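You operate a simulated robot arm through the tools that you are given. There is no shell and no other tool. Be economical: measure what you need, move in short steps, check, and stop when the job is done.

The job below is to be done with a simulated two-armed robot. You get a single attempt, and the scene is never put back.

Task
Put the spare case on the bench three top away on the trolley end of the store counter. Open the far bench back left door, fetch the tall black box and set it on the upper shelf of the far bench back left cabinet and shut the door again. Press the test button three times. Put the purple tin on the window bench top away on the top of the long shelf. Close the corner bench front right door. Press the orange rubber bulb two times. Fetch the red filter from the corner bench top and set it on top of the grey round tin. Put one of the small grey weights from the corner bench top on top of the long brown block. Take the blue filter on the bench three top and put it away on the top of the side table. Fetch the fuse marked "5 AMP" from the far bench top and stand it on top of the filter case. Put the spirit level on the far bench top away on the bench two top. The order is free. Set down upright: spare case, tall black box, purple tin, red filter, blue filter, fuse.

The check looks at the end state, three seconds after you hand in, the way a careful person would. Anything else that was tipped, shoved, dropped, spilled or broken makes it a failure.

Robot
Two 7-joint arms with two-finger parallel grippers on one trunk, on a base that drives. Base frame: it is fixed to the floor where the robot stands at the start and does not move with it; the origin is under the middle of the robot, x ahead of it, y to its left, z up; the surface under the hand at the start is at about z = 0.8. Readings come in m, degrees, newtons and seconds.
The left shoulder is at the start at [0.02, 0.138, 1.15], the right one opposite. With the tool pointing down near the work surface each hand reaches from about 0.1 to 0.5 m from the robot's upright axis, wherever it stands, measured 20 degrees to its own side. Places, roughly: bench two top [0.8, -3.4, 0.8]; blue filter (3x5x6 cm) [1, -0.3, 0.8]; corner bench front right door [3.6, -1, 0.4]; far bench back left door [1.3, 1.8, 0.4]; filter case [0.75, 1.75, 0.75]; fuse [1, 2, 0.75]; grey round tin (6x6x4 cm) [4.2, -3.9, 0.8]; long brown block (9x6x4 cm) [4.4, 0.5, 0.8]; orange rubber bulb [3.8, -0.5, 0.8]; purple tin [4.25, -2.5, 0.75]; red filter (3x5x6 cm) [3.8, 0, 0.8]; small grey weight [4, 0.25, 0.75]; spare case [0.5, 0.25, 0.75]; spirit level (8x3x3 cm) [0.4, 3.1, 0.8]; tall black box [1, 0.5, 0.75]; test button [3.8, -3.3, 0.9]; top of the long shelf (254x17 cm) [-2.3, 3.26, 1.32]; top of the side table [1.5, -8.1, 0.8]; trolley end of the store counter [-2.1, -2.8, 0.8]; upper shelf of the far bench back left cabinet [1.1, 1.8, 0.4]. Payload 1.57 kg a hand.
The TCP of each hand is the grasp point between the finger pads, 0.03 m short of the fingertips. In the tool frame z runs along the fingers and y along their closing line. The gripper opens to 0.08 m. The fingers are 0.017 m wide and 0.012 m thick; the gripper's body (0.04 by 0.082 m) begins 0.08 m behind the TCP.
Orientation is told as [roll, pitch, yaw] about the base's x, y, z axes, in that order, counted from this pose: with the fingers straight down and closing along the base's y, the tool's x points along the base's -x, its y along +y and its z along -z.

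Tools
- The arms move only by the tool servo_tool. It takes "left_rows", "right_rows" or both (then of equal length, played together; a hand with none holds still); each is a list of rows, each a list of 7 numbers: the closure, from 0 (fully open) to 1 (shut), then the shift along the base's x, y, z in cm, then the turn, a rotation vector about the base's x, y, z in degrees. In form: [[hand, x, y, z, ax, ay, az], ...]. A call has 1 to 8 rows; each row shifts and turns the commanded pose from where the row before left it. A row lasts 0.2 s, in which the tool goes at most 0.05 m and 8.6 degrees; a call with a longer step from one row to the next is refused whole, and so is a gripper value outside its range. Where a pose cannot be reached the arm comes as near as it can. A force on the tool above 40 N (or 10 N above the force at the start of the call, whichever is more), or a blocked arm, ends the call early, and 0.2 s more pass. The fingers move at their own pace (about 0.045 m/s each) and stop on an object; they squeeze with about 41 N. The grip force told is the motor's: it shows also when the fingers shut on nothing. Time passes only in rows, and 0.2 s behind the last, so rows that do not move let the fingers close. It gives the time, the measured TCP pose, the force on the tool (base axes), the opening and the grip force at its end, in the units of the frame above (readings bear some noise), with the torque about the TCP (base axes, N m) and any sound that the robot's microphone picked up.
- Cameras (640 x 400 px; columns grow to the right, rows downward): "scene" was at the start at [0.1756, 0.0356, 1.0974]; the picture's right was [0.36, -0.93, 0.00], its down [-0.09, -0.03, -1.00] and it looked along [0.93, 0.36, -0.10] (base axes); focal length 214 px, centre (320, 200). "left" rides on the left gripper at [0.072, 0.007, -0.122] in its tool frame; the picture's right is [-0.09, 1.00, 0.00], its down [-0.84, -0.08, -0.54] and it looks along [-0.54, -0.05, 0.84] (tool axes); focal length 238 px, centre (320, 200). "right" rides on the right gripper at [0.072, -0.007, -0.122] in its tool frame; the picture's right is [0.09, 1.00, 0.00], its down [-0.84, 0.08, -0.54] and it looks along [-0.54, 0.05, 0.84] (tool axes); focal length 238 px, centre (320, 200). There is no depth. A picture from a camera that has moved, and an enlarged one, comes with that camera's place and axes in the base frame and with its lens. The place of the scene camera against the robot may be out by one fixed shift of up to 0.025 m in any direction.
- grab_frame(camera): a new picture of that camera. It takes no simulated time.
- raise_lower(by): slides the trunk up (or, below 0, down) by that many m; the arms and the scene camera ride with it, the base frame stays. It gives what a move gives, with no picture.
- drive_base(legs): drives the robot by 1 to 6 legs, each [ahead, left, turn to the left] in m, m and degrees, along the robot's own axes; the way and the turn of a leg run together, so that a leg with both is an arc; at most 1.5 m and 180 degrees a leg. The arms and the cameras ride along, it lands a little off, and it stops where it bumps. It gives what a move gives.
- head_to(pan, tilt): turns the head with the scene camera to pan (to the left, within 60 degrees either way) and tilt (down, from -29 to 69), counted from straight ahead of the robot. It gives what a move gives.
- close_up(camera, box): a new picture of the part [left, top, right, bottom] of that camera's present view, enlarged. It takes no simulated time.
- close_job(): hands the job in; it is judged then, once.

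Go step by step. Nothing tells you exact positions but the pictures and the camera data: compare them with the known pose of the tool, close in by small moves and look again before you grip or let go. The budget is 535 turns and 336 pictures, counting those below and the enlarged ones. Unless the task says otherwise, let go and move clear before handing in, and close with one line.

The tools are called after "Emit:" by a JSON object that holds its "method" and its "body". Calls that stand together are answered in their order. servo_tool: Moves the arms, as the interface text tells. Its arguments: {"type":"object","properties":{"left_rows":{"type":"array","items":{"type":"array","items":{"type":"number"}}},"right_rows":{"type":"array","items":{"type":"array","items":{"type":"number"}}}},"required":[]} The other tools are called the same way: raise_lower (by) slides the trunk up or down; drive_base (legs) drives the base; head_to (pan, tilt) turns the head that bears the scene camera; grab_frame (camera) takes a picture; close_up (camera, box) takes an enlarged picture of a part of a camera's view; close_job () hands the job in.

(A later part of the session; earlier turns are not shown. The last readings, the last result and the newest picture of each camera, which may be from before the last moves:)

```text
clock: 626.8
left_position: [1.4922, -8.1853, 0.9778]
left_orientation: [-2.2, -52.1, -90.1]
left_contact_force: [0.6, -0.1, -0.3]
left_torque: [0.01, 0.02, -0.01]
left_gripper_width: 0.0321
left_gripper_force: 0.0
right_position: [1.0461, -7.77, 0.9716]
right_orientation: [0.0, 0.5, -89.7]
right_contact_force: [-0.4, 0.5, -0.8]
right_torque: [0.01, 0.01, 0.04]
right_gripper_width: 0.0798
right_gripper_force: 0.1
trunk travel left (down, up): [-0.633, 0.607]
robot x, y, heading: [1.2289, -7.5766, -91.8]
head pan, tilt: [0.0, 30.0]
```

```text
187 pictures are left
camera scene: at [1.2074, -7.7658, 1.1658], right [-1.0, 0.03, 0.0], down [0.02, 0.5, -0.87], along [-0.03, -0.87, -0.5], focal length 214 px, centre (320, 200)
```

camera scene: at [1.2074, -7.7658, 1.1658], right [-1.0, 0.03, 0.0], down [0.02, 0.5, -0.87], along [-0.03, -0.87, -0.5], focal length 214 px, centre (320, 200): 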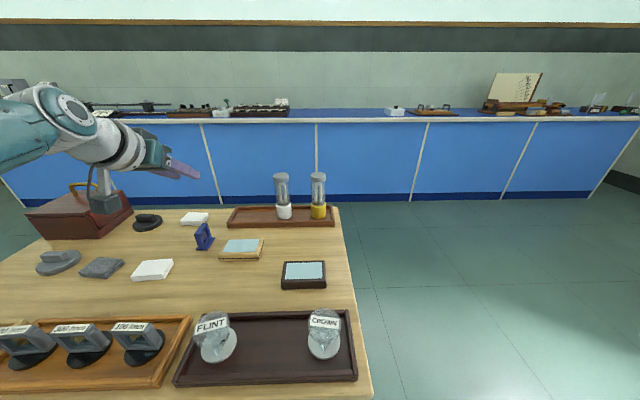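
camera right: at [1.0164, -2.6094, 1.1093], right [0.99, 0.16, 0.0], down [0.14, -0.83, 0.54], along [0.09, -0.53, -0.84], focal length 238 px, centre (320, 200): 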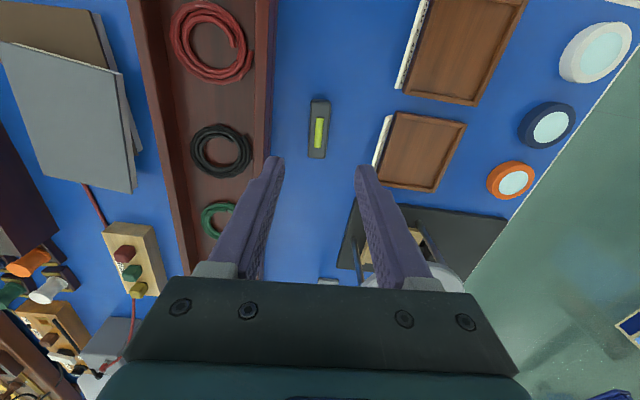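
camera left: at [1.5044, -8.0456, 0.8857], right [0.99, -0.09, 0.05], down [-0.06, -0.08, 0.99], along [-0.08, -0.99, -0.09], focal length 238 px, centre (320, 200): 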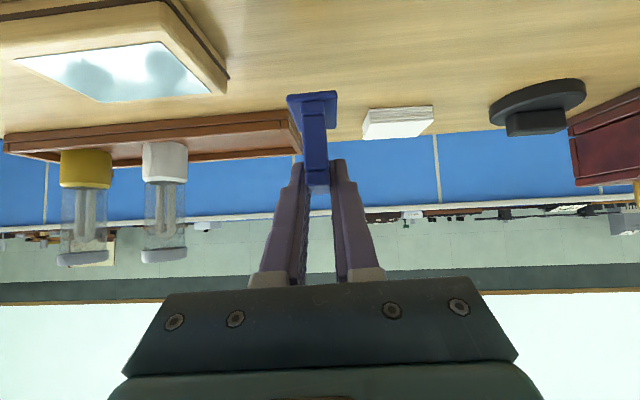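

The blue filter stands on the side table. Now to the window bench, by the open lane.

Emit:
{"method": "drive_base", "body": {"legs": [[-0.5, 0, 0], [0, 1.1, 0], [0, 0, 170], [1.4, 0, 0], [1.2, 0, 0]]}}

Emit:
{"method": "head_to", "body": {"pan": -40, "tilt": 12}}

Emit:
{"method": "grab_frame", "body": {"camera": "scene"}}

```text
clock: 654.3
left_position: [2.9751, -3.9501, 0.9779]
left_orientation: [-2.2, -52.1, 75.0]
left_contact_force: [0.1, 0.0, 0.0]
left_torque: [0.03, -0.01, -0.01]
left_gripper_width: 0.032
left_gripper_force: 0.1
right_position: [3.2999, -4.4654, 0.9715]
right_orientation: [0.0, 0.5, 75.5]
right_contact_force: [0.3, 1.0, 0.1]
right_torque: [0.01, 0.01, 0.03]
right_gripper_width: 0.0799
right_gripper_force: 0.0
trunk travel left (down, up): [-0.633, 0.607]
robot x, y, heading: [3.0786, -4.6061, 73.4]
head pan, tilt: [0.0, 30.0]
```

```text
clock: 655.4
left_position: [2.9739, -3.9506, 0.9775]
left_orientation: [-2.1, -52.1, 75.0]
left_contact_force: [0.6, 0.3, 0.4]
left_torque: [0.0, -0.01, -0.01]
left_gripper_width: 0.0317
left_gripper_force: 0.1
right_position: [3.2985, -4.4651, 0.9712]
right_orientation: [0.1, 0.4, 75.4]
right_contact_force: [-0.7, -0.4, 0.2]
right_torque: [-0.02, -0.02, 0.01]
right_gripper_width: 0.0798
right_gripper_force: 0.1
trunk travel left (down, up): [-0.633, 0.607]
robot x, y, heading: [3.0756, -4.6027, 72.9]
head pan, tilt: [-40.0, 12.0]
```

```text
186 pictures are left
camera scene: at [3.1749, -4.456, 1.1949], right [0.55, -0.84, 0.0], down [-0.17, -0.11, -0.98], along [0.82, 0.54, -0.21], focal length 214 px, centre (320, 200)
```

scene: 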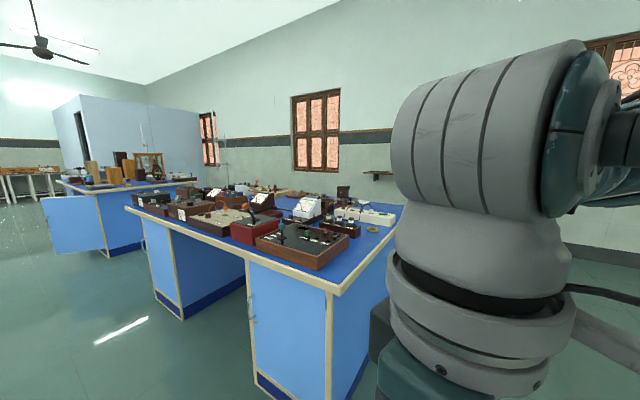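

Emit:
{"method": "drive_base", "body": {"legs": [[0, 0.45, 0], [1.2, 0, 0], [0, 0, -73]]}}

Emit:
{"method": "head_to", "body": {"pan": -10, "tilt": 20}}

Emit:
{"method": "grab_frame", "body": {"camera": "scene"}}

```text
clock: 667.0
left_position: [3.5602, -3.0199, 0.9779]
left_orientation: [-2.2, -52.1, 3.2]
left_contact_force: [-0.9, 0.2, 0.6]
left_torque: [-0.01, 0.01, -0.01]
left_gripper_width: 0.0321
left_gripper_force: 0.1
right_position: [3.1718, -3.4885, 0.9716]
right_orientation: [0.0, 0.5, 3.5]
right_contact_force: [-0.7, -0.4, -0.7]
right_torque: [-0.02, -0.03, -0.01]
right_gripper_width: 0.0801
right_gripper_force: 0.1
trunk travel left (down, up): [-0.633, 0.607]
robot x, y, heading: [2.9728, -3.3244, 1.8]
head pan, tilt: [-40.0, 12.0]
```

```text
clock: 667.9
left_position: [3.5608, -3.0198, 0.9779]
left_orientation: [-2.3, -52.1, 3.3]
left_contact_force: [0.3, 0.4, 0.3]
left_torque: [-0.02, 0.03, -0.02]
left_gripper_width: 0.0319
left_gripper_force: 0.1
right_position: [3.1722, -3.4887, 0.9715]
right_orientation: [0.0, 0.5, 3.6]
right_contact_force: [-0.6, 0.4, -0.6]
right_torque: [-0.01, 0.05, -0.02]
right_gripper_width: 0.08
right_gripper_force: 0.0
trunk travel left (down, up): [-0.633, 0.607]
robot x, y, heading: [2.9705, -3.3229, 1.6]
head pan, tilt: [-10.0, 20.0]
```

```text
185 pictures are left
camera scene: at [3.1525, -3.3313, 1.1819], right [-0.15, -0.99, 0.0], down [-0.34, 0.05, -0.94], along [0.93, -0.14, -0.34], focal length 214 px, centre (320, 200)
```

scene: 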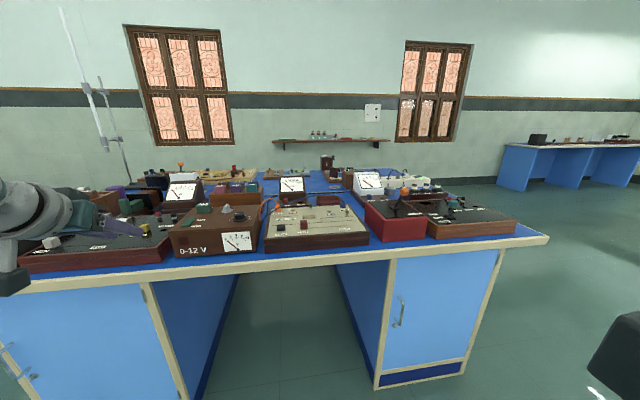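

Emit:
{"method": "close_up", "body": {"camera": "scene", "box": [140, 150, 380, 290]}}

Emit:
{"method": "close_up", "body": {"camera": "scene", "box": [340, 140, 560, 260]}}

```text
2.67 times, centred on (260, 220) of scene
camera zoom: at [3.1525, -3.3313, 1.1819], right [-0.15, -0.99, 0.0], down [-0.34, 0.05, -0.94], along [0.93, -0.14, -0.34], focal length 572 px, centre (480, 147)
```

zoom: 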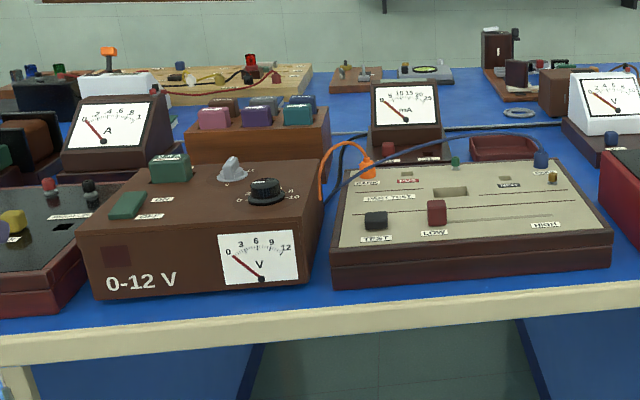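

```text
2.91 times, centred on (450, 200) of scene
camera zoom: at [3.1525, -3.3313, 1.1819], right [-0.15, -0.99, 0.0], down [-0.34, 0.05, -0.94], along [0.93, -0.14, -0.34], focal length 624 px, centre (-58, 200)
```

zoom: 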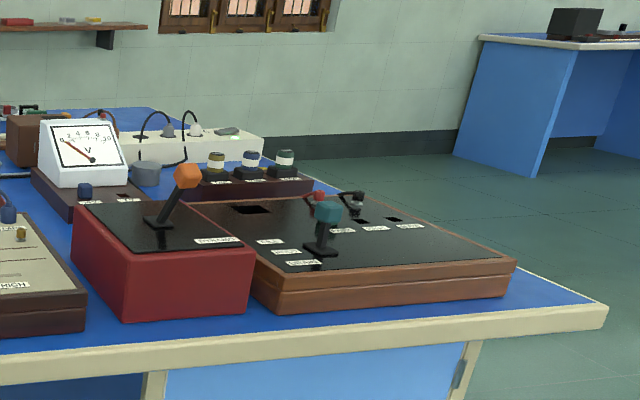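

The TEST button is on the beige panel at about (3.79, -3.30, 0.86). First I'll fold the left arm back by exactly reversing its unfolding, so it clears the bench.

Emit:
{"method": "servo_tool", "body": {"left_rows": [[0, -3, 0, 0, 0, 0, 0], [0, -3, 0, 0, 0, 0, 0], [0, -3, 0, 0, 0, 0, 0], [0, -3, 0, 0, 0, 6, 0]]}}

Emit:
{"method": "servo_tool", "body": {"left_rows": [[0, -3, 1, 0, 0, 8, 0], [0, -3, 1, 0, 0, 8, 0], [0, -3, 1, 0, 0, 8, 0], [0, -3, 1, 0, 0, 8, 0], [0, -3, 1, 0, 0, 8, 0], [0, -3, 1, 0, 0, 8, 0]], "right_rows": [[1, 0, 0, 0, 0, 0, 0], [1, 0, 0, 0, 0, 0, 0], [1, 0, 0, 0, 0, 0, 0], [1, 0, 0, 0, 0, 0, 0], [1, 0, 0, 0, 0, 0, 0], [1, 0, 0, 0, 0, 0, 0]]}}

Emit:
{"method": "drive_base", "body": {"legs": [[0, 0.17, -1.6], [0.4, 0, 0]]}}

Emit:
{"method": "grab_frame", "body": {"camera": "right"}}

```text
clock: 668.9
left_position: [3.4374, -3.0209, 0.9773]
left_orientation: [-1.7, -46.2, 2.9]
left_contact_force: [-0.1, -0.6, -1.2]
left_torque: [0.02, 0.0, -0.01]
left_gripper_width: 0.08
left_gripper_force: 0.0
right_position: [3.1718, -3.4883, 0.971]
right_orientation: [0.0, 0.5, 3.5]
right_contact_force: [-0.1, -0.5, -0.8]
right_torque: [0.02, 0.0, 0.0]
right_gripper_width: 0.0799
right_gripper_force: 0.0
trunk travel left (down, up): [-0.633, 0.607]
robot x, y, heading: [2.9676, -3.3236, 1.4]
head pan, tilt: [-10.0, 20.0]
```

```text
clock: 670.3
left_position: [3.2601, -2.9599, 0.9769]
left_orientation: [0.4, 2.0, 2.0]
left_contact_force: [0.1, -0.4, 1.4]
left_torque: [0.03, 0.01, -0.02]
left_gripper_width: 0.0798
left_gripper_force: 0.0
right_position: [3.1724, -3.4889, 0.9721]
right_orientation: [0.0, 0.4, 3.6]
right_contact_force: [0.1, 0.4, 0.6]
right_torque: [0.04, -0.02, -0.03]
right_gripper_width: 0.0
right_gripper_force: 21.6
trunk travel left (down, up): [-0.633, 0.607]
robot x, y, heading: [2.9698, -3.3244, 1.5]
head pan, tilt: [-10.0, 20.0]
```

```text
clock: 673.9
left_position: [3.6719, -2.7942, 0.9764]
left_orientation: [0.4, 1.7, 0.9]
left_contact_force: [0.4, 0.4, -0.1]
left_torque: [-0.01, 0.01, -0.03]
left_gripper_width: 0.08
left_gripper_force: 0.1
right_position: [3.5727, -3.3216, 0.9715]
right_orientation: [-0.1, 0.6, 2.2]
right_contact_force: [0.2, -0.8, 0.0]
right_torque: [0.0, 0.0, 0.02]
right_gripper_width: 0.0
right_gripper_force: 21.0
trunk travel left (down, up): [-0.633, 0.607]
robot x, y, heading: [3.3741, -3.1508, 0.3]
head pan, tilt: [-10.0, 20.0]
```

```text
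182 pictures are left
camera right: at [3.502, -3.3298, 1.0933], right [-0.13, 0.99, 0.0], down [0.84, 0.11, 0.53], along [0.53, 0.07, -0.84], focal length 238 px, centre (320, 200)
```

right: 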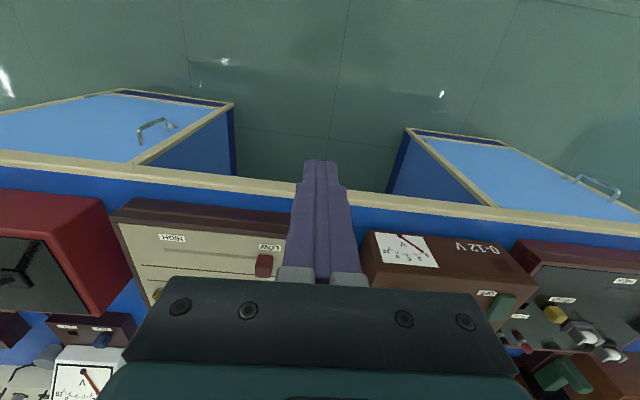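

Emit:
{"method": "servo_tool", "body": {"right_rows": [[1, 2, 4, 0, 0, 0, 0], [1, 2, 4, 0, 0, 0, 0]]}}

Emit:
{"method": "grab_frame", "body": {"camera": "right"}}

```text
clock: 674.5
left_position: [3.6729, -2.7938, 0.977]
left_orientation: [0.4, 1.8, 0.8]
left_contact_force: [-0.4, -0.3, -0.2]
left_torque: [-0.01, 0.02, 0.01]
left_gripper_width: 0.0801
left_gripper_force: 0.1
right_position: [3.615, -3.2412, 0.9724]
right_orientation: [0.0, 0.4, 2.3]
right_contact_force: [-0.7, 0.5, 0.6]
right_torque: [0.02, 0.0, -0.03]
right_gripper_width: 0.0
right_gripper_force: 20.8
trunk travel left (down, up): [-0.633, 0.607]
robot x, y, heading: [3.3764, -3.1547, 0.5]
head pan, tilt: [-10.0, 20.0]
```

```text
181 pictures are left
camera right: at [3.5445, -3.2497, 1.0947], right [-0.13, 0.99, 0.0], down [0.84, 0.11, 0.53], along [0.53, 0.07, -0.84], focal length 238 px, centre (320, 200)
```

right: 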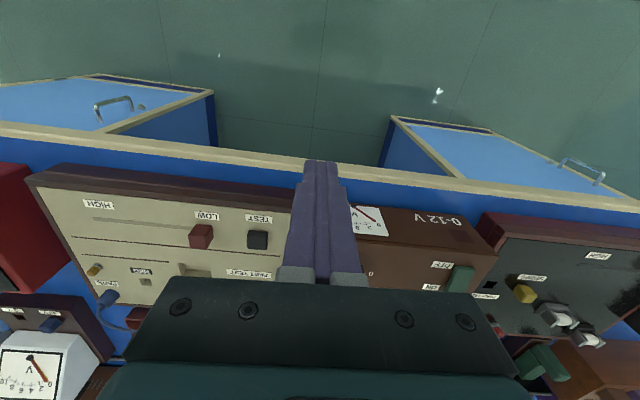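

The button is at (3.766, -3.305, z≈0.86). I'll move the closed fingertips over it.

Emit:
{"method": "servo_tool", "body": {"right_rows": [[1, 3, -1.3, 0, 0, 0, 0], [1, 3, -1.3, 0, 0, 0, 0], [1, 3, -1.3, 0, 0, 0, 0], [1, 3, -1.3, 0, 0, 0, 0], [1, 3, -1.2, 0, 0, 0, 0], [1, 0, 0, -2.5, 0, 0, 0], [1, 0, 0, -2.5, 0, 0, 0]]}}

Emit:
{"method": "grab_frame", "body": {"camera": "right"}}

Emit:
{"method": "head_to", "body": {"pan": -15, "tilt": 40}}

Emit:
{"method": "grab_frame", "body": {"camera": "scene"}}

```text
clock: 676.1
left_position: [3.6721, -2.7938, 0.9761]
left_orientation: [0.4, 1.8, 0.8]
left_contact_force: [-0.2, 0.2, 0.5]
left_torque: [0.01, 0.0, 0.02]
left_gripper_width: 0.0799
left_gripper_force: 0.1
right_position: [3.7642, -3.3052, 0.9219]
right_orientation: [-0.1, 0.4, 2.5]
right_contact_force: [0.3, 0.3, 0.4]
right_torque: [0.02, -0.01, 0.02]
right_gripper_width: 0.0
right_gripper_force: 21.3
trunk travel left (down, up): [-0.633, 0.607]
robot x, y, heading: [3.3743, -3.1511, 0.2]
head pan, tilt: [-10.0, 20.0]
```

```text
180 pictures are left
camera right: at [3.6936, -3.3134, 1.0433], right [-0.13, 0.99, 0.0], down [0.84, 0.11, 0.54], along [0.53, 0.07, -0.84], focal length 238 px, centre (320, 200)
```

right: 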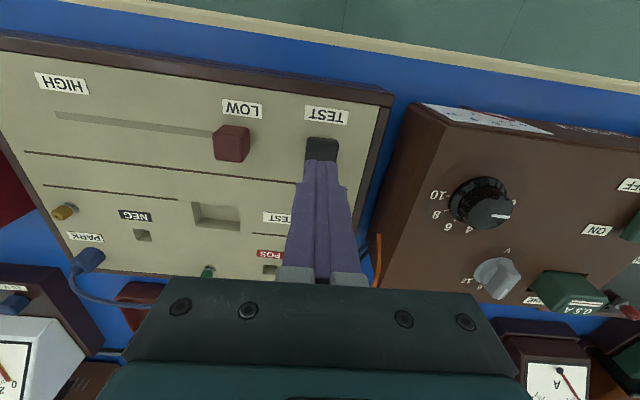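

```text
clock: 676.9
left_position: [3.6711, -2.794, 0.9765]
left_orientation: [0.4, 1.7, 0.9]
left_contact_force: [0.9, -0.1, -0.1]
left_torque: [0.03, -0.03, 0.0]
left_gripper_width: 0.0801
left_gripper_force: 0.1
right_position: [3.7639, -3.3056, 0.9228]
right_orientation: [0.0, 0.5, 2.4]
right_contact_force: [-0.4, 0.2, -0.6]
right_torque: [0.01, -0.02, -0.02]
right_gripper_width: 0.0
right_gripper_force: 20.9
trunk travel left (down, up): [-0.633, 0.607]
robot x, y, heading: [3.3727, -3.1482, 0.5]
head pan, tilt: [-15.0, 40.0]
```

```text
179 pictures are left
camera scene: at [3.547, -3.1697, 1.1505], right [-0.25, -0.97, 0.0], down [-0.62, 0.16, -0.77], along [0.74, -0.19, -0.64], focal length 214 px, centre (320, 200)
```

scene: 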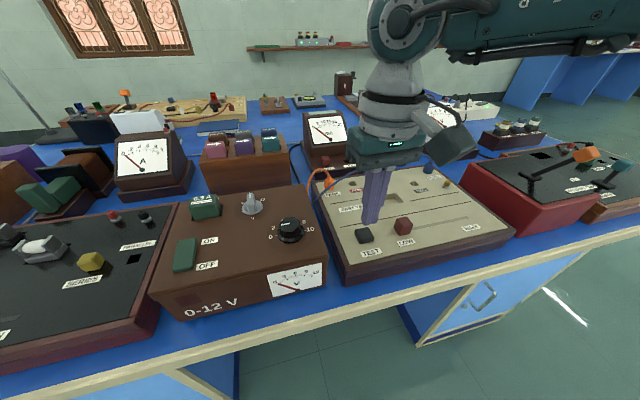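

Emit:
{"method": "servo_tool", "body": {"right_rows": [[1, -0.4, 0.3, -1, 0, 0, 0], [1, 0, 0, -1, 0, 0, 0], [1, 0, 0, -0.3, 0, 0, 0], [1, 0, 0, -0.3, 0, 0, 0]]}}

```text
clock: 677.9
left_position: [3.6729, -2.7938, 0.976]
left_orientation: [0.3, 1.8, 0.8]
left_contact_force: [0.6, 0.5, 0.1]
left_torque: [0.01, 0.02, 0.02]
left_gripper_width: 0.0801
left_gripper_force: 0.1
right_position: [3.7588, -3.3027, 0.8937]
right_orientation: [0.0, 0.5, 2.5]
right_contact_force: [0.0, 0.0, -0.2]
right_torque: [0.03, 0.01, 0.0]
right_gripper_width: 0.0
right_gripper_force: 21.4
trunk travel left (down, up): [-0.633, 0.607]
robot x, y, heading: [3.3723, -3.15, 0.3]
head pan, tilt: [-15.0, 40.0]
```

Emit:
{"method": "servo_tool", "body": {"right_rows": [[1, 0, 0, -0.2, 0, 0, 0], [1, 0, 0, -0.2, 0, 0, 0], [1, 0, 0, -0.2, 0, 0, 0]]}}

```text
clock: 678.7
left_position: [3.6715, -2.7935, 0.9765]
left_orientation: [0.4, 1.8, 0.8]
left_contact_force: [-0.7, 0.0, 0.0]
left_torque: [-0.01, -0.03, -0.02]
left_gripper_width: 0.0802
left_gripper_force: 0.0
right_position: [3.7583, -3.3018, 0.8891]
right_orientation: [0.1, 0.5, 2.4]
right_contact_force: [-1.3, 0.4, 2.0]
right_torque: [0.01, 0.02, 0.01]
right_gripper_width: 0.0
right_gripper_force: 21.2
trunk travel left (down, up): [-0.633, 0.607]
robot x, y, heading: [3.3753, -3.1534, 0.1]
head pan, tilt: [-15.0, 40.0]
heard: click
```

It clicked: press one. Now release.

Emit:
{"method": "servo_tool", "body": {"right_rows": [[1, 0, 0, 0.5, 0, 0, 0], [1, 0, 0, 0.5, 0, 0, 0]]}}

Emit:
{"method": "servo_tool", "body": {"right_rows": [[1, 0, 0, -0.5, 0, 0, 0], [1, 0, 0, -0.3, 0, 0, 0], [1, 0, 0, -0.2, 0, 0, 0]]}}

```text
clock: 679.3
left_position: [3.673, -2.7939, 0.977]
left_orientation: [0.3, 1.8, 0.7]
left_contact_force: [0.1, -0.4, -0.2]
left_torque: [-0.02, 0.0, -0.02]
left_gripper_width: 0.08
left_gripper_force: 0.0
right_position: [3.7597, -3.3024, 0.9002]
right_orientation: [0.0, 0.5, 2.4]
right_contact_force: [0.8, -0.1, -0.4]
right_torque: [0.03, -0.01, -0.02]
right_gripper_width: 0.0
right_gripper_force: 20.9
trunk travel left (down, up): [-0.633, 0.607]
robot x, y, heading: [3.373, -3.1521, 0.3]
head pan, tilt: [-15.0, 40.0]
```

```text
clock: 680.1
left_position: [3.6729, -2.7944, 0.9756]
left_orientation: [0.4, 1.8, 0.8]
left_contact_force: [-0.6, -0.1, 0.2]
left_torque: [-0.01, 0.01, 0.02]
left_gripper_width: 0.0799
left_gripper_force: 0.1
right_position: [3.7595, -3.3031, 0.8887]
right_orientation: [0.0, 0.5, 2.4]
right_contact_force: [-0.1, -0.2, 2.3]
right_torque: [0.01, 0.02, 0.01]
right_gripper_width: 0.0001
right_gripper_force: 20.8
trunk travel left (down, up): [-0.633, 0.607]
robot x, y, heading: [3.3775, -3.154, 0.2]
head pan, tilt: [-15.0, 40.0]
heard: click
```

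Second click. One more press, then well clear.

Emit:
{"method": "servo_tool", "body": {"right_rows": [[1, 0, 0, 0.5, 0, 0, 0], [1, 0, 0, 0.5, 0, 0, 0]]}}

Emit:
{"method": "servo_tool", "body": {"right_rows": [[1, 0, 0, -0.5, 0, 0, 0], [1, 0, 0, -0.3, 0, 0, 0], [1, 0, 0, -0.2, 0, 0, 0]]}}

Emit:
{"method": "servo_tool", "body": {"right_rows": [[1, 0, 0, 1, 0, 0, 0], [1, 0, 0, 3, 0, 0, 0], [1, 0, 0, 4, 0, 0, 0]]}}

Emit:
{"method": "grab_frame", "body": {"camera": "scene"}}

```text
clock: 680.7
left_position: [3.674, -2.7945, 0.9762]
left_orientation: [0.4, 1.8, 0.8]
left_contact_force: [0.0, -0.7, 0.0]
left_torque: [0.02, 0.03, -0.02]
left_gripper_width: 0.08
left_gripper_force: 0.1
right_position: [3.7586, -3.3018, 0.8999]
right_orientation: [0.0, 0.5, 2.4]
right_contact_force: [-0.3, 0.0, 0.0]
right_torque: [-0.02, 0.01, 0.0]
right_gripper_width: 0.0
right_gripper_force: 21.5
trunk travel left (down, up): [-0.633, 0.607]
robot x, y, heading: [3.3748, -3.1476, 0.6]
head pan, tilt: [-15.0, 40.0]
```

```text
clock: 681.5
left_position: [3.6722, -2.7939, 0.9752]
left_orientation: [0.4, 1.8, 0.7]
left_contact_force: [-0.5, -0.3, 0.2]
left_torque: [0.0, -0.03, -0.02]
left_gripper_width: 0.0799
left_gripper_force: 0.1
right_position: [3.7586, -3.3018, 0.8902]
right_orientation: [0.0, 0.5, 2.3]
right_contact_force: [-0.3, -0.3, 1.8]
right_torque: [0.01, -0.01, -0.02]
right_gripper_width: 0.0
right_gripper_force: 21.8
trunk travel left (down, up): [-0.633, 0.607]
robot x, y, heading: [3.3742, -3.1515, 0.1]
head pan, tilt: [-15.0, 40.0]
heard: click
```

```text
clock: 682.3
left_position: [3.6725, -2.7951, 0.9767]
left_orientation: [0.4, 1.7, 0.9]
left_contact_force: [-0.1, -0.6, 0.0]
left_torque: [0.02, 0.02, 0.0]
left_gripper_width: 0.08
left_gripper_force: 0.0
right_position: [3.7561, -3.305, 0.9689]
right_orientation: [0.0, 0.5, 2.4]
right_contact_force: [-0.2, 0.4, 0.2]
right_torque: [0.0, -0.03, 0.0]
right_gripper_width: 0.0
right_gripper_force: 21.7
trunk travel left (down, up): [-0.633, 0.607]
robot x, y, heading: [3.3734, -3.1506, 0.2]
head pan, tilt: [-15.0, 40.0]
```

```text
178 pictures are left
camera scene: at [3.547, -3.1698, 1.1504], right [-0.25, -0.97, 0.0], down [-0.62, 0.16, -0.77], along [0.74, -0.19, -0.64], focal length 214 px, centre (320, 200)
```

scene: 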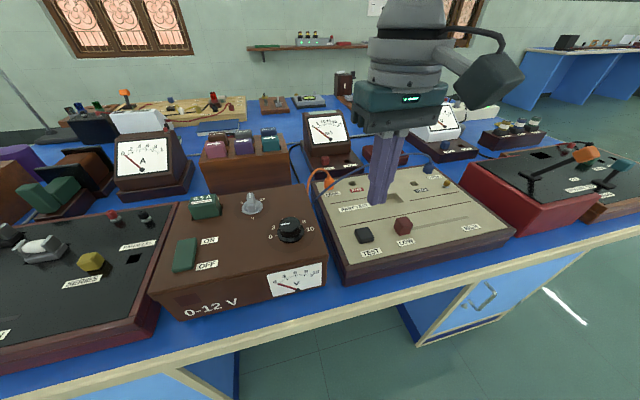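

Three clicks, panel undisturbed. Next the corner bench, starting with its open front right door.

Emit:
{"method": "servo_tool", "body": {"right_rows": [[1, -4, 0, 0, 0, 0, 0], [1, -4, 0, 0, 0, 0, 0], [1, -4, 0, 0, 0, 0, 0]]}}

Emit:
{"method": "drive_base", "body": {"legs": [[-0.6, 0, 0], [0, 1.2, 0], [0, 1.0, 0]]}}

Emit:
{"method": "head_to", "body": {"pan": 0, "tilt": 25}}

Emit:
{"method": "grab_frame", "body": {"camera": "scene"}}

```text
clock: 683.1
left_position: [3.6726, -2.7945, 0.9757]
left_orientation: [0.4, 1.8, 0.8]
left_contact_force: [-0.1, 0.0, -0.9]
left_torque: [0.01, -0.01, 0.0]
left_gripper_width: 0.0799
left_gripper_force: 0.1
right_position: [3.6392, -3.3052, 0.9682]
right_orientation: [0.0, 0.5, 2.3]
right_contact_force: [-0.8, 0.0, 0.3]
right_torque: [0.03, -0.03, 0.03]
right_gripper_width: 0.0
right_gripper_force: 20.3
trunk travel left (down, up): [-0.633, 0.607]
robot x, y, heading: [3.3742, -3.1517, 0.2]
head pan, tilt: [-15.0, 40.0]
```

```text
clock: 696.8
left_position: [3.0515, -0.6453, 0.9751]
left_orientation: [0.4, 1.8, 0.4]
left_contact_force: [0.4, -0.9, 0.6]
left_torque: [0.02, 0.0, 0.02]
left_gripper_width: 0.08
left_gripper_force: 0.1
right_position: [3.0162, -1.1565, 0.9687]
right_orientation: [0.0, 0.5, 2.1]
right_contact_force: [-0.7, 0.5, -0.6]
right_torque: [0.0, 0.05, 0.0]
right_gripper_width: 0.0001
right_gripper_force: 21.9
trunk travel left (down, up): [-0.633, 0.607]
robot x, y, heading: [2.7534, -1.0014, -0.4]
head pan, tilt: [-15.0, 40.0]
```

```text
clock: 697.6
left_position: [3.0519, -0.6458, 0.9752]
left_orientation: [0.4, 1.8, 0.4]
left_contact_force: [-1.0, -0.2, -0.7]
left_torque: [0.0, -0.01, -0.01]
left_gripper_width: 0.0799
left_gripper_force: 0.0
right_position: [3.0159, -1.1569, 0.9685]
right_orientation: [0.0, 0.5, 2.2]
right_contact_force: [-0.2, 0.4, 0.0]
right_torque: [-0.01, 0.02, -0.02]
right_gripper_width: 0.0002
right_gripper_force: 21.1
trunk travel left (down, up): [-0.633, 0.607]
robot x, y, heading: [2.752, -0.9999, -0.1]
head pan, tilt: [0.0, 25.0]
```

```text
177 pictures are left
camera scene: at [2.9348, -0.999, 1.1737], right [0.0, -1.0, 0.0], down [-0.42, 0.0, -0.91], along [0.91, 0.0, -0.42], focal length 214 px, centre (320, 200)
```

scene: 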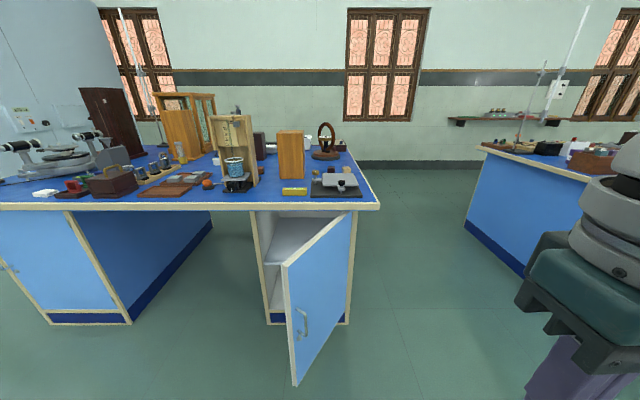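

The door is about 46° open with its hinge on the right. I'll unfold the left arm, lower, and push it shut with the fist above the handle.

Emit:
{"method": "servo_tool", "body": {"left_rows": [[1, 3, -1, 0, 0, -8, 0], [1, 3, -1, 0, 0, -8, 0], [1, 3, -1, 0, 0, -8, 0], [1, 3, -1, 0, 0, -8, 0], [1, 3, -1, 0, 0, -8, 0], [1, 3, -1, 0, 0, -8, 0]]}}

Emit:
{"method": "servo_tool", "body": {"left_rows": [[1, 3, 0, 0, 0, -6, 0], [1, 3, 0, 0, 0, 0, 0], [1, 3, 0, 0, 0, 0, 0], [1, 3, 0, 0, 0, 0, 0]]}}

Emit:
{"method": "drive_base", "body": {"legs": [[-0.1, 0, 0], [0, -0.3, 0]]}}

Emit:
{"method": "raise_lower", "body": {"by": -0.31}}

Emit:
{"method": "grab_frame", "body": {"camera": "left"}}

```text
clock: 699.0
left_position: [3.2298, -0.7058, 0.9767]
left_orientation: [0.0, -46.3, 0.6]
left_contact_force: [0.1, -0.6, 0.4]
left_torque: [0.03, 0.01, -0.02]
left_gripper_width: 0.0002
left_gripper_force: 21.5
right_position: [3.0157, -1.1566, 0.9682]
right_orientation: [0.0, 0.4, 2.1]
right_contact_force: [-0.1, 0.1, -0.8]
right_torque: [-0.03, 0.01, -0.02]
right_gripper_width: 0.0002
right_gripper_force: 21.3
trunk travel left (down, up): [-0.633, 0.607]
robot x, y, heading: [2.7532, -0.9986, -0.1]
head pan, tilt: [0.0, 25.0]
```

```text
clock: 700.0
left_position: [3.3526, -0.707, 0.9765]
left_orientation: [-0.1, -52.2, 0.7]
left_contact_force: [1.0, -0.2, 0.4]
left_torque: [-0.04, -0.02, -0.01]
left_gripper_width: 0.0002
left_gripper_force: 21.5
right_position: [3.0159, -1.1568, 0.967]
right_orientation: [0.0, 0.5, 2.1]
right_contact_force: [-0.1, -0.3, 0.0]
right_torque: [-0.02, -0.01, -0.03]
right_gripper_width: 0.0
right_gripper_force: 21.2
trunk travel left (down, up): [-0.633, 0.607]
robot x, y, heading: [2.756, -0.9986, -0.1]
head pan, tilt: [0.0, 25.0]
```

```text
clock: 702.8
left_position: [3.2545, -1.0104, 0.9757]
left_orientation: [-0.2, -52.2, 0.6]
left_contact_force: [-0.4, -0.2, 0.1]
left_torque: [0.01, -0.02, -0.02]
left_gripper_width: 0.0001
left_gripper_force: 21.2
right_position: [2.9193, -1.4591, 0.9685]
right_orientation: [0.1, 0.5, 2.0]
right_contact_force: [-0.5, -0.2, 0.4]
right_torque: [-0.03, 0.01, 0.05]
right_gripper_width: 0.0
right_gripper_force: 21.7
trunk travel left (down, up): [-0.633, 0.607]
robot x, y, heading: [2.6588, -1.3042, -0.1]
head pan, tilt: [0.0, 25.0]
```

```text
clock: 705.9
left_position: [3.2537, -1.0097, 0.6656]
left_orientation: [-0.2, -52.2, 0.6]
left_contact_force: [0.8, 1.0, -0.1]
left_torque: [-0.01, 0.0, -0.02]
left_gripper_width: 0.0
left_gripper_force: 21.4
right_position: [2.9183, -1.4597, 0.6579]
right_orientation: [0.0, 0.5, 2.1]
right_contact_force: [0.3, 0.0, -0.1]
right_torque: [-0.01, 0.01, -0.01]
right_gripper_width: 0.0
right_gripper_force: 21.4
trunk travel left (down, up): [-0.323, 0.917]
robot x, y, heading: [2.6531, -1.3075, -0.2]
head pan, tilt: [0.0, 25.0]
```

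```text
176 pictures are left
camera left: at [3.1146, -1.0064, 0.6835], right [0.05, 1.0, 0.07], down [0.09, -0.07, 0.99], along [1.0, -0.04, -0.09], focal length 238 px, centre (320, 200)
```

left: 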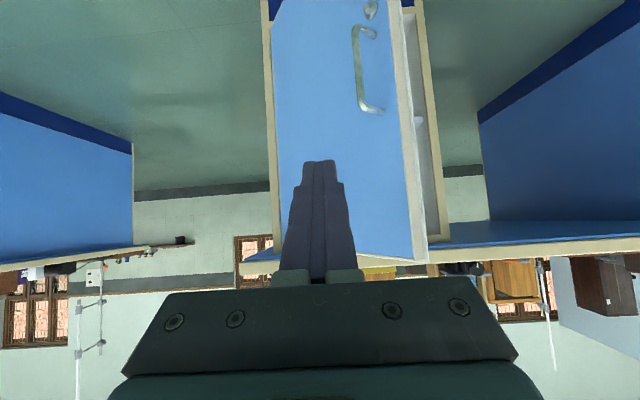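

Emit:
{"method": "drive_base", "body": {"legs": [[0, 0.05, 0], [0.19, 0, 0], [0.09, 0.04, 0], [0.08, 0.03, 0]]}}

Emit:
{"method": "grab_frame", "body": {"camera": "left"}}

```text
clock: 709.4
left_position: [3.6139, -0.8959, 0.665]
left_orientation: [-0.2, -52.2, 0.4]
left_contact_force: [0.3, 0.3, -0.6]
left_torque: [0.02, 0.02, -0.03]
left_gripper_width: 0.0001
left_gripper_force: 21.2
right_position: [3.2769, -1.3449, 0.6578]
right_orientation: [0.0, 0.4, 1.9]
right_contact_force: [0.1, -0.3, 0.1]
right_torque: [-0.04, -0.01, 0.01]
right_gripper_width: 0.0
right_gripper_force: 21.3
trunk travel left (down, up): [-0.323, 0.917]
robot x, y, heading: [3.0138, -1.1876, -0.3]
head pan, tilt: [0.0, 25.0]
```

```text
175 pictures are left
camera left: at [3.4752, -0.8918, 0.6834], right [0.05, 1.0, 0.07], down [0.09, -0.08, 0.99], along [0.99, -0.04, -0.09], focal length 238 px, centre (320, 200)
```

left: 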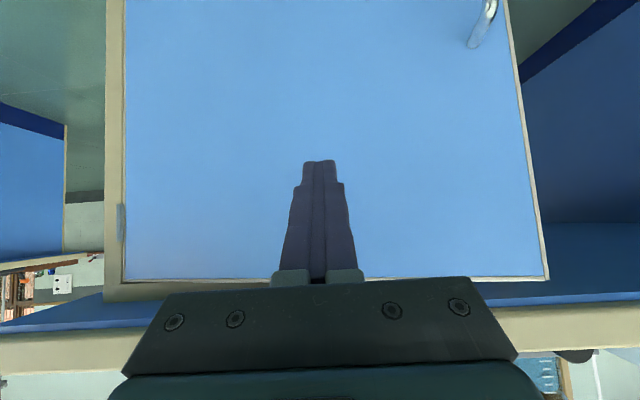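

Emit:
{"method": "drive_base", "body": {"legs": [[0.03, 0.02, 0], [0.03, 0.01, 0]]}}

Emit:
{"method": "drive_base", "body": {"legs": [[0.03, 0, 0]]}}

Emit:
{"method": "grab_frame", "body": {"camera": "left"}}

```text
clock: 710.6
left_position: [3.6749, -0.8676, 0.6647]
left_orientation: [-0.3, -52.1, 0.4]
left_contact_force: [0.6, 0.8, -0.3]
left_torque: [-0.06, -0.02, -0.02]
left_gripper_width: 0.0001
left_gripper_force: 21.3
right_position: [3.3372, -1.316, 0.6578]
right_orientation: [0.0, 0.4, 1.8]
right_contact_force: [-0.2, -0.6, 0.2]
right_torque: [0.04, 0.02, -0.03]
right_gripper_width: 0.0002
right_gripper_force: 21.0
trunk travel left (down, up): [-0.323, 0.917]
robot x, y, heading: [3.075, -1.1643, -0.3]
head pan, tilt: [0.0, 25.0]
```

```text
clock: 711.5
left_position: [3.704, -0.8674, 0.6651]
left_orientation: [-0.1, -52.0, 0.4]
left_contact_force: [0.0, 0.4, -0.3]
left_torque: [0.01, 0.0, 0.01]
left_gripper_width: 0.0004
left_gripper_force: 21.5
right_position: [3.3667, -1.3165, 0.6566]
right_orientation: [-0.1, 0.6, 1.8]
right_contact_force: [-0.3, 0.7, -0.1]
right_torque: [0.01, 0.02, -0.04]
right_gripper_width: 0.0
right_gripper_force: 21.2
trunk travel left (down, up): [-0.323, 0.917]
robot x, y, heading: [3.1038, -1.1573, -0.4]
head pan, tilt: [0.0, 25.0]
```

```text
174 pictures are left
camera left: at [3.5644, -0.8633, 0.6829], right [0.05, 1.0, 0.07], down [0.09, -0.08, 0.99], along [0.99, -0.05, -0.09], focal length 238 px, centre (320, 200)
```

left: 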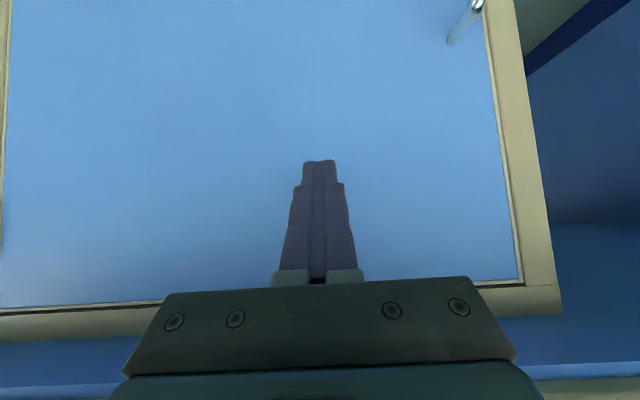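

Nearly flush with its frame. I'll push gently until it's firm.

Emit:
{"method": "drive_base", "body": {"legs": [[0.02, 0, 0], [0.02, 0, 0], [0.02, 0, 0]]}}

Emit:
{"method": "grab_frame", "body": {"camera": "left"}}

```text
clock: 712.6
left_position: [3.721, -0.867, 0.6604]
left_orientation: [-0.4, -51.4, 0.7]
left_contact_force: [-26.2, -2.9, 10.1]
left_torque: [-0.09, 0.06, -0.11]
left_gripper_width: 0.0
left_gripper_force: 20.9
right_position: [3.3846, -1.3156, 0.6564]
right_orientation: [0.1, 0.9, 2.0]
right_contact_force: [-0.4, -0.1, -0.2]
right_torque: [-0.05, 0.05, -0.02]
right_gripper_width: 0.0
right_gripper_force: 20.9
trunk travel left (down, up): [-0.323, 0.917]
robot x, y, heading: [3.1302, -1.1574, -0.5]
head pan, tilt: [0.0, 25.0]
stopped in leg 2: the force on the tool passed its limit at 70 N (the readings are from after the stop); the commanded pose is now the measured one
```

```text
173 pictures are left
camera left: at [3.5816, -0.8624, 0.6807], right [0.05, 1.0, 0.07], down [0.1, -0.07, 0.99], along [0.99, -0.04, -0.1], focal length 238 px, centre (320, 200)
```

left: 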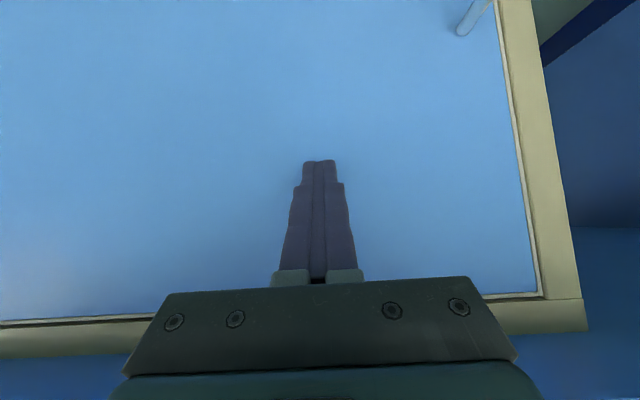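

The door is closed. I'll back off, raise up and look at the orange bulb and the bench top.

Emit:
{"method": "drive_base", "body": {"legs": [[-0.3, 0, 0]]}}

Emit:
{"method": "raise_lower", "body": {"by": 0.38}}

Emit:
{"method": "drive_base", "body": {"legs": [[0, 0.8, 0]]}}

Emit:
{"method": "head_to", "body": {"pan": -5, "tilt": 25}}

Emit:
{"method": "grab_frame", "body": {"camera": "scene"}}

Emit:
{"method": "close_up", "body": {"camera": "scene", "box": [160, 110, 400, 260]}}

```text
clock: 714.6
left_position: [3.4292, -0.8653, 0.6646]
left_orientation: [-0.2, -52.0, 0.5]
left_contact_force: [-0.1, 0.2, -0.3]
left_torque: [0.01, 0.0, -0.01]
left_gripper_width: 0.0
left_gripper_force: 21.2
right_position: [3.0929, -1.3143, 0.6583]
right_orientation: [0.0, 0.5, 1.8]
right_contact_force: [-0.3, 0.1, -0.6]
right_torque: [-0.01, -0.01, -0.01]
right_gripper_width: 0.0
right_gripper_force: 21.0
trunk travel left (down, up): [-0.323, 0.917]
robot x, y, heading: [2.8252, -1.1537, -0.5]
head pan, tilt: [0.0, 25.0]
```

```text
clock: 718.3
left_position: [3.4303, -0.8658, 1.0449]
left_orientation: [-0.2, -51.9, 0.5]
left_contact_force: [0.7, -0.3, -0.8]
left_torque: [-0.01, 0.0, 0.02]
left_gripper_width: 0.0001
left_gripper_force: 21.3
right_position: [3.0916, -1.3147, 1.0381]
right_orientation: [0.1, 0.5, 1.9]
right_contact_force: [0.2, 0.6, 0.5]
right_torque: [-0.03, -0.03, 0.01]
right_gripper_width: 0.0
right_gripper_force: 21.7
trunk travel left (down, up): [-0.703, 0.537]
robot x, y, heading: [2.8293, -1.1576, -0.2]
head pan, tilt: [0.0, 25.0]
```

```text
clock: 722.6
left_position: [3.4286, -0.0646, 1.0452]
left_orientation: [-0.3, -52.0, 0.9]
left_contact_force: [0.6, -0.5, 0.4]
left_torque: [0.04, 0.01, 0.03]
left_gripper_width: 0.0
left_gripper_force: 21.6
right_position: [3.0945, -0.5148, 1.039]
right_orientation: [-0.1, 0.5, 2.2]
right_contact_force: [0.0, -0.1, -0.2]
right_torque: [0.02, -0.02, -0.01]
right_gripper_width: 0.0
right_gripper_force: 21.6
trunk travel left (down, up): [-0.703, 0.537]
robot x, y, heading: [2.8316, -0.3599, 0.2]
head pan, tilt: [0.0, 25.0]
```

```text
clock: 723.3
left_position: [3.4293, -0.0636, 1.0455]
left_orientation: [-0.4, -52.0, 0.9]
left_contact_force: [-0.4, 0.1, -0.2]
left_torque: [0.0, 0.01, -0.02]
left_gripper_width: 0.0
left_gripper_force: 21.2
right_position: [3.0946, -0.5151, 1.0387]
right_orientation: [0.0, 0.5, 2.1]
right_contact_force: [0.4, -0.6, 0.9]
right_torque: [-0.05, 0.03, -0.05]
right_gripper_width: 0.0002
right_gripper_force: 21.3
trunk travel left (down, up): [-0.703, 0.537]
robot x, y, heading: [2.8366, -0.3608, 0.2]
head pan, tilt: [-5.0, 25.0]
```

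```text
172 pictures are left
camera scene: at [3.0132, -0.3658, 1.2438], right [-0.08, -1.0, 0.0], down [-0.42, 0.04, -0.91], along [0.9, -0.08, -0.42], focal length 214 px, centre (320, 200)
```

scene: 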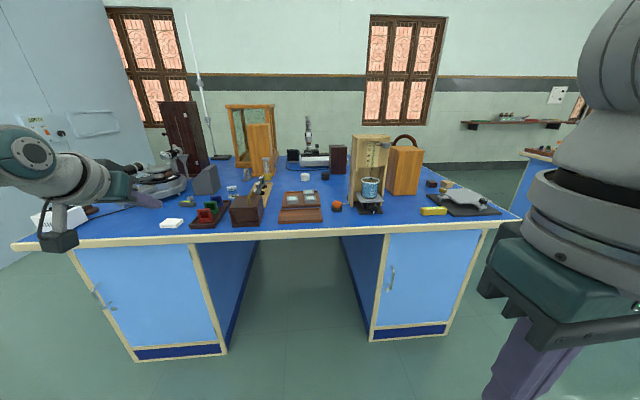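

```text
2.67 times, centred on (280, 185) of scene
camera zoom: at [3.0132, -0.3658, 1.2438], right [-0.08, -1.0, 0.0], down [-0.42, 0.04, -0.91], along [0.9, -0.08, -0.42], focal length 572 px, centre (427, 240)
```

zoom: 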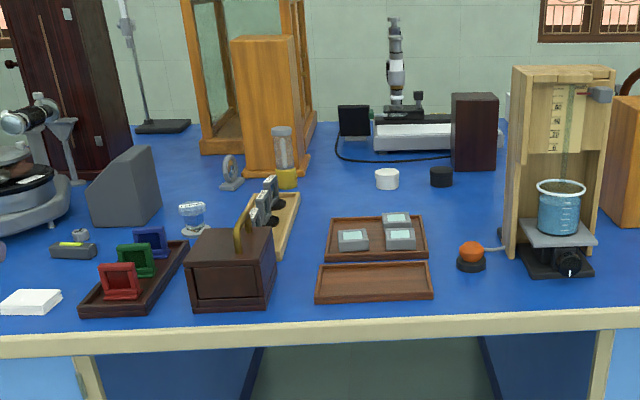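

The orange bulb sits at about (3.86, -0.52) beside the beaker stand. I'll bring the right fist near it.

Emit:
{"method": "drive_base", "body": {"legs": [[0.6, 0, 0]]}}

Emit:
{"method": "servo_tool", "body": {"right_rows": [[1, 2, 3, -2, 0, 0, 0], [1, 2, 3, -2, 0, 0, 0]]}}

Emit:
{"method": "grab_frame", "body": {"camera": "right"}}

```text
clock: 726.7
left_position: [4.0427, -0.053, 1.0459]
left_orientation: [-0.1, -51.9, 1.5]
left_contact_force: [0.2, -0.4, 1.3]
left_torque: [-0.02, 0.01, 0.0]
left_gripper_width: 0.0001
left_gripper_force: 20.8
right_position: [3.7139, -0.5079, 1.0383]
right_orientation: [0.1, 0.5, 2.7]
right_contact_force: [-0.5, 0.3, 1.0]
right_torque: [0.01, 0.02, 0.0]
right_gripper_width: 0.0003
right_gripper_force: 21.2
trunk travel left (down, up): [-0.703, 0.537]
robot x, y, heading: [3.449, -0.3575, 0.6]
head pan, tilt: [-5.0, 25.0]
```

```text
clock: 727.3
left_position: [4.0437, -0.0528, 1.045]
left_orientation: [-0.2, -52.0, 1.5]
left_contact_force: [0.6, 0.9, 0.0]
left_torque: [0.0, 0.02, -0.01]
left_gripper_width: 0.0
left_gripper_force: 21.4
right_position: [3.755, -0.4475, 0.997]
right_orientation: [0.0, 0.5, 2.7]
right_contact_force: [0.0, -0.1, 0.8]
right_torque: [0.02, 0.01, 0.0]
right_gripper_width: 0.0002
right_gripper_force: 21.3
trunk travel left (down, up): [-0.703, 0.537]
robot x, y, heading: [3.4499, -0.3574, 0.5]
head pan, tilt: [-5.0, 25.0]
```

```text
170 pictures are left
camera right: at [3.6843, -0.4568, 1.1198], right [-0.14, 0.99, 0.0], down [0.84, 0.12, 0.53], along [0.53, 0.07, -0.85], focal length 238 px, centre (320, 200)
```

right: 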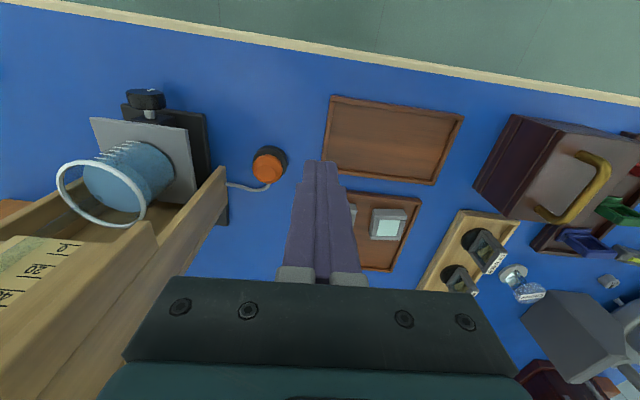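

Emit:
{"method": "servo_tool", "body": {"right_rows": [[1, 3.2, -2.9, 0, 0, 0, 0], [1, 3.2, -2.9, 0, 0, 0, 0], [1, 0, 0, -3, 0, 0, 0], [1, 0, 0, -3, 0, 0, 0], [1, 0, 0, -2, 0, 0, 0]]}}

Emit:
{"method": "grab_frame", "body": {"camera": "right"}}

Emit:
{"method": "close_up", "body": {"camera": "scene", "box": [260, 150, 460, 275]}}

```text
clock: 728.5
left_position: [4.0436, -0.0539, 1.0449]
left_orientation: [-0.3, -52.0, 1.6]
left_contact_force: [-0.7, 0.2, -0.5]
left_torque: [0.0, -0.01, 0.02]
left_gripper_width: 0.0003
left_gripper_force: 21.4
right_position: [3.8177, -0.505, 0.9186]
right_orientation: [0.0, 0.5, 2.9]
right_contact_force: [0.5, 0.2, -0.2]
right_torque: [-0.01, -0.02, -0.01]
right_gripper_width: 0.0
right_gripper_force: 21.1
trunk travel left (down, up): [-0.703, 0.537]
robot x, y, heading: [3.4502, -0.3588, 0.5]
head pan, tilt: [-5.0, 25.0]
```

```text
169 pictures are left
camera right: at [3.7464, -0.5137, 1.0408], right [-0.14, 0.99, 0.0], down [0.84, 0.12, 0.53], along [0.53, 0.08, -0.85], focal length 238 px, centre (320, 200)
```

right: 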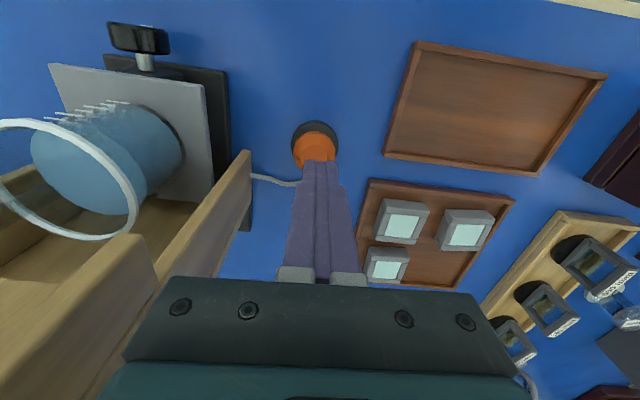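

```text
3.20 times, centred on (360, 212) of scene
camera zoom: at [3.6303, -0.3599, 1.2438], right [-0.08, -1.0, 0.0], down [-0.42, 0.03, -0.91], along [0.9, -0.07, -0.42], focal length 686 px, centre (192, 160)
```

zoom: 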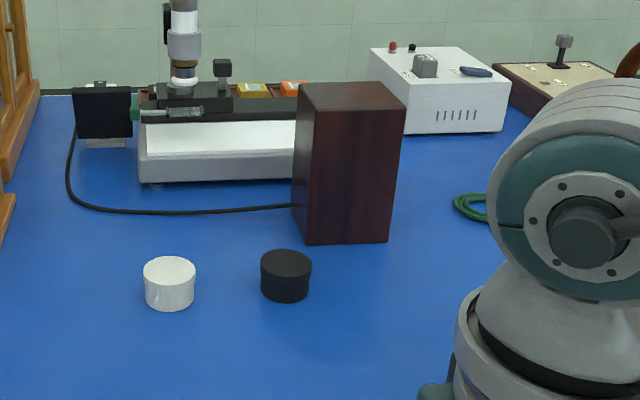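

Emit:
{"method": "servo_tool", "body": {"right_rows": [[1, 0.2, -0.2, -1.5, 0, 0, 0], [1, 0, 0, -1, 0, 0, 0], [1, 0, 0, -0.5, 0, 0, 0], [1, 0, 0, -0.5, 0, 0, 0]]}}

```text
clock: 729.5
left_position: [4.0428, -0.0542, 1.0449]
left_orientation: [-0.3, -52.0, 1.5]
left_contact_force: [1.4, 0.7, 0.5]
left_torque: [-0.02, -0.01, 0.0]
left_gripper_width: 0.0002
left_gripper_force: 21.3
right_position: [3.8193, -0.5083, 0.8804]
right_orientation: [0.0, 0.5, 2.8]
right_contact_force: [0.4, -0.1, 0.0]
right_torque: [0.02, -0.02, 0.02]
right_gripper_width: 0.0002
right_gripper_force: 21.7
trunk travel left (down, up): [-0.703, 0.537]
robot x, y, heading: [3.4518, -0.356, 0.9]
head pan, tilt: [-5.0, 25.0]
```

Emit:
{"method": "servo_tool", "body": {"right_rows": [[1, 0, 0, -0.3, 0, 0, 0], [1, 0, 0, -0.3, 0, 0, 0], [1, 0, 0, -0.3, 0, 0, 0]]}}

Emit:
{"method": "servo_tool", "body": {"right_rows": [[1, 0, 0, -0.3, 0, 0, 0], [1, 0, 0, -0.3, 0, 0, 0]]}}

```text
clock: 730.3
left_position: [4.0429, -0.0546, 1.0453]
left_orientation: [-0.3, -52.0, 1.5]
left_contact_force: [-0.4, -0.6, 1.1]
left_torque: [0.01, 0.0, -0.03]
left_gripper_width: 0.0
left_gripper_force: 21.8
right_position: [3.8186, -0.5105, 0.8732]
right_orientation: [0.1, 0.5, 2.8]
right_contact_force: [-0.9, 0.1, 0.6]
right_torque: [0.01, -0.01, -0.02]
right_gripper_width: 0.0002
right_gripper_force: 21.4
trunk travel left (down, up): [-0.703, 0.537]
robot x, y, heading: [3.4477, -0.3575, 0.3]
head pan, tilt: [-5.0, 25.0]
```

```text
clock: 730.9
left_position: [4.0435, -0.0543, 1.0451]
left_orientation: [-0.3, -51.9, 1.6]
left_contact_force: [0.5, 0.5, -0.5]
left_torque: [-0.01, 0.01, 0.01]
left_gripper_width: 0.0
left_gripper_force: 21.5
right_position: [3.8206, -0.5093, 0.8683]
right_orientation: [0.1, 0.5, 2.7]
right_contact_force: [0.4, 0.5, 0.5]
right_torque: [0.02, 0.0, -0.01]
right_gripper_width: 0.0001
right_gripper_force: 21.3
trunk travel left (down, up): [-0.703, 0.537]
robot x, y, heading: [3.4484, -0.356, 0.5]
head pan, tilt: [-5.0, 25.0]
```

Emit:
{"method": "servo_tool", "body": {"right_rows": [[1, 0, 0, -0.3, 0, 0, 0], [1, 0, 0, -0.3, 0, 0, 0]]}}

Emit:
{"method": "servo_tool", "body": {"right_rows": [[1, 0, 0, -0.3, 0, 0, 0], [1, 0, 0, -0.3, 0, 0, 0]]}}

```text
clock: 731.5
left_position: [4.043, -0.0551, 1.0451]
left_orientation: [-0.3, -52.0, 1.4]
left_contact_force: [0.3, 0.4, -0.5]
left_torque: [0.04, 0.03, -0.01]
left_gripper_width: 0.0
left_gripper_force: 21.1
right_position: [3.8199, -0.5097, 0.8615]
right_orientation: [0.0, 0.6, 2.8]
right_contact_force: [-2.1, 0.2, 4.3]
right_torque: [-0.01, 0.04, -0.02]
right_gripper_width: 0.0
right_gripper_force: 21.1
trunk travel left (down, up): [-0.703, 0.537]
robot x, y, heading: [3.4506, -0.3577, 0.3]
head pan, tilt: [-5.0, 25.0]
heard: click
```

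```text
clock: 732.1
left_position: [4.0425, -0.0549, 1.045]
left_orientation: [-0.4, -52.0, 1.7]
left_contact_force: [0.0, -0.2, 0.1]
left_torque: [0.0, 0.03, 0.0]
left_gripper_width: 0.0001
left_gripper_force: 21.5
right_position: [3.82, -0.5089, 0.8558]
right_orientation: [-0.1, 0.6, 2.7]
right_contact_force: [-11.7, -2.0, 31.0]
right_torque: [-0.04, 0.24, -0.05]
right_gripper_width: 0.0
right_gripper_force: 21.5
trunk travel left (down, up): [-0.703, 0.537]
robot x, y, heading: [3.4472, -0.3575, 0.8]
head pan, tilt: [-5.0, 25.0]
```

One press (click). I'll lift off completely, then press once more.

Emit:
{"method": "servo_tool", "body": {"right_rows": [[1, 0, 0, 1, 0, 0, 0], [1, 0, 0, 1, 0, 0, 0], [1, 0, 0, 0, 0, 0, 0]]}}

Emit:
{"method": "servo_tool", "body": {"right_rows": [[1, 0, 0, -0.8, 0, 0, 0], [1, 0, 0, -0.5, 0, 0, 0], [1, 0, 0, -0.3, 0, 0, 0]]}}

```text
clock: 732.9
left_position: [4.0432, -0.0551, 1.0451]
left_orientation: [-0.3, -52.0, 1.4]
left_contact_force: [0.4, 0.2, 0.7]
left_torque: [-0.02, 0.02, 0.04]
left_gripper_width: 0.0
left_gripper_force: 21.0
right_position: [3.821, -0.5081, 0.8761]
right_orientation: [0.0, 0.5, 2.7]
right_contact_force: [0.9, 0.2, -0.1]
right_torque: [-0.01, -0.01, -0.01]
right_gripper_width: 0.0
right_gripper_force: 21.2
trunk travel left (down, up): [-0.703, 0.537]
robot x, y, heading: [3.4491, -0.3555, 0.7]
head pan, tilt: [-5.0, 25.0]
```

```text
clock: 733.7
left_position: [4.045, -0.054, 1.0467]
left_orientation: [-0.3, -52.2, 1.4]
left_contact_force: [-1.3, -1.1, 0.5]
left_torque: [0.01, -0.01, 0.03]
left_gripper_width: 0.0
left_gripper_force: 21.5
right_position: [3.8213, -0.5084, 0.8602]
right_orientation: [0.1, 0.4, 2.8]
right_contact_force: [0.9, 0.5, 3.4]
right_torque: [0.0, -0.04, -0.02]
right_gripper_width: 0.0003
right_gripper_force: 21.4
trunk travel left (down, up): [-0.703, 0.537]
robot x, y, heading: [3.4486, -0.3545, 0.5]
head pan, tilt: [-5.0, 25.0]
heard: click
```

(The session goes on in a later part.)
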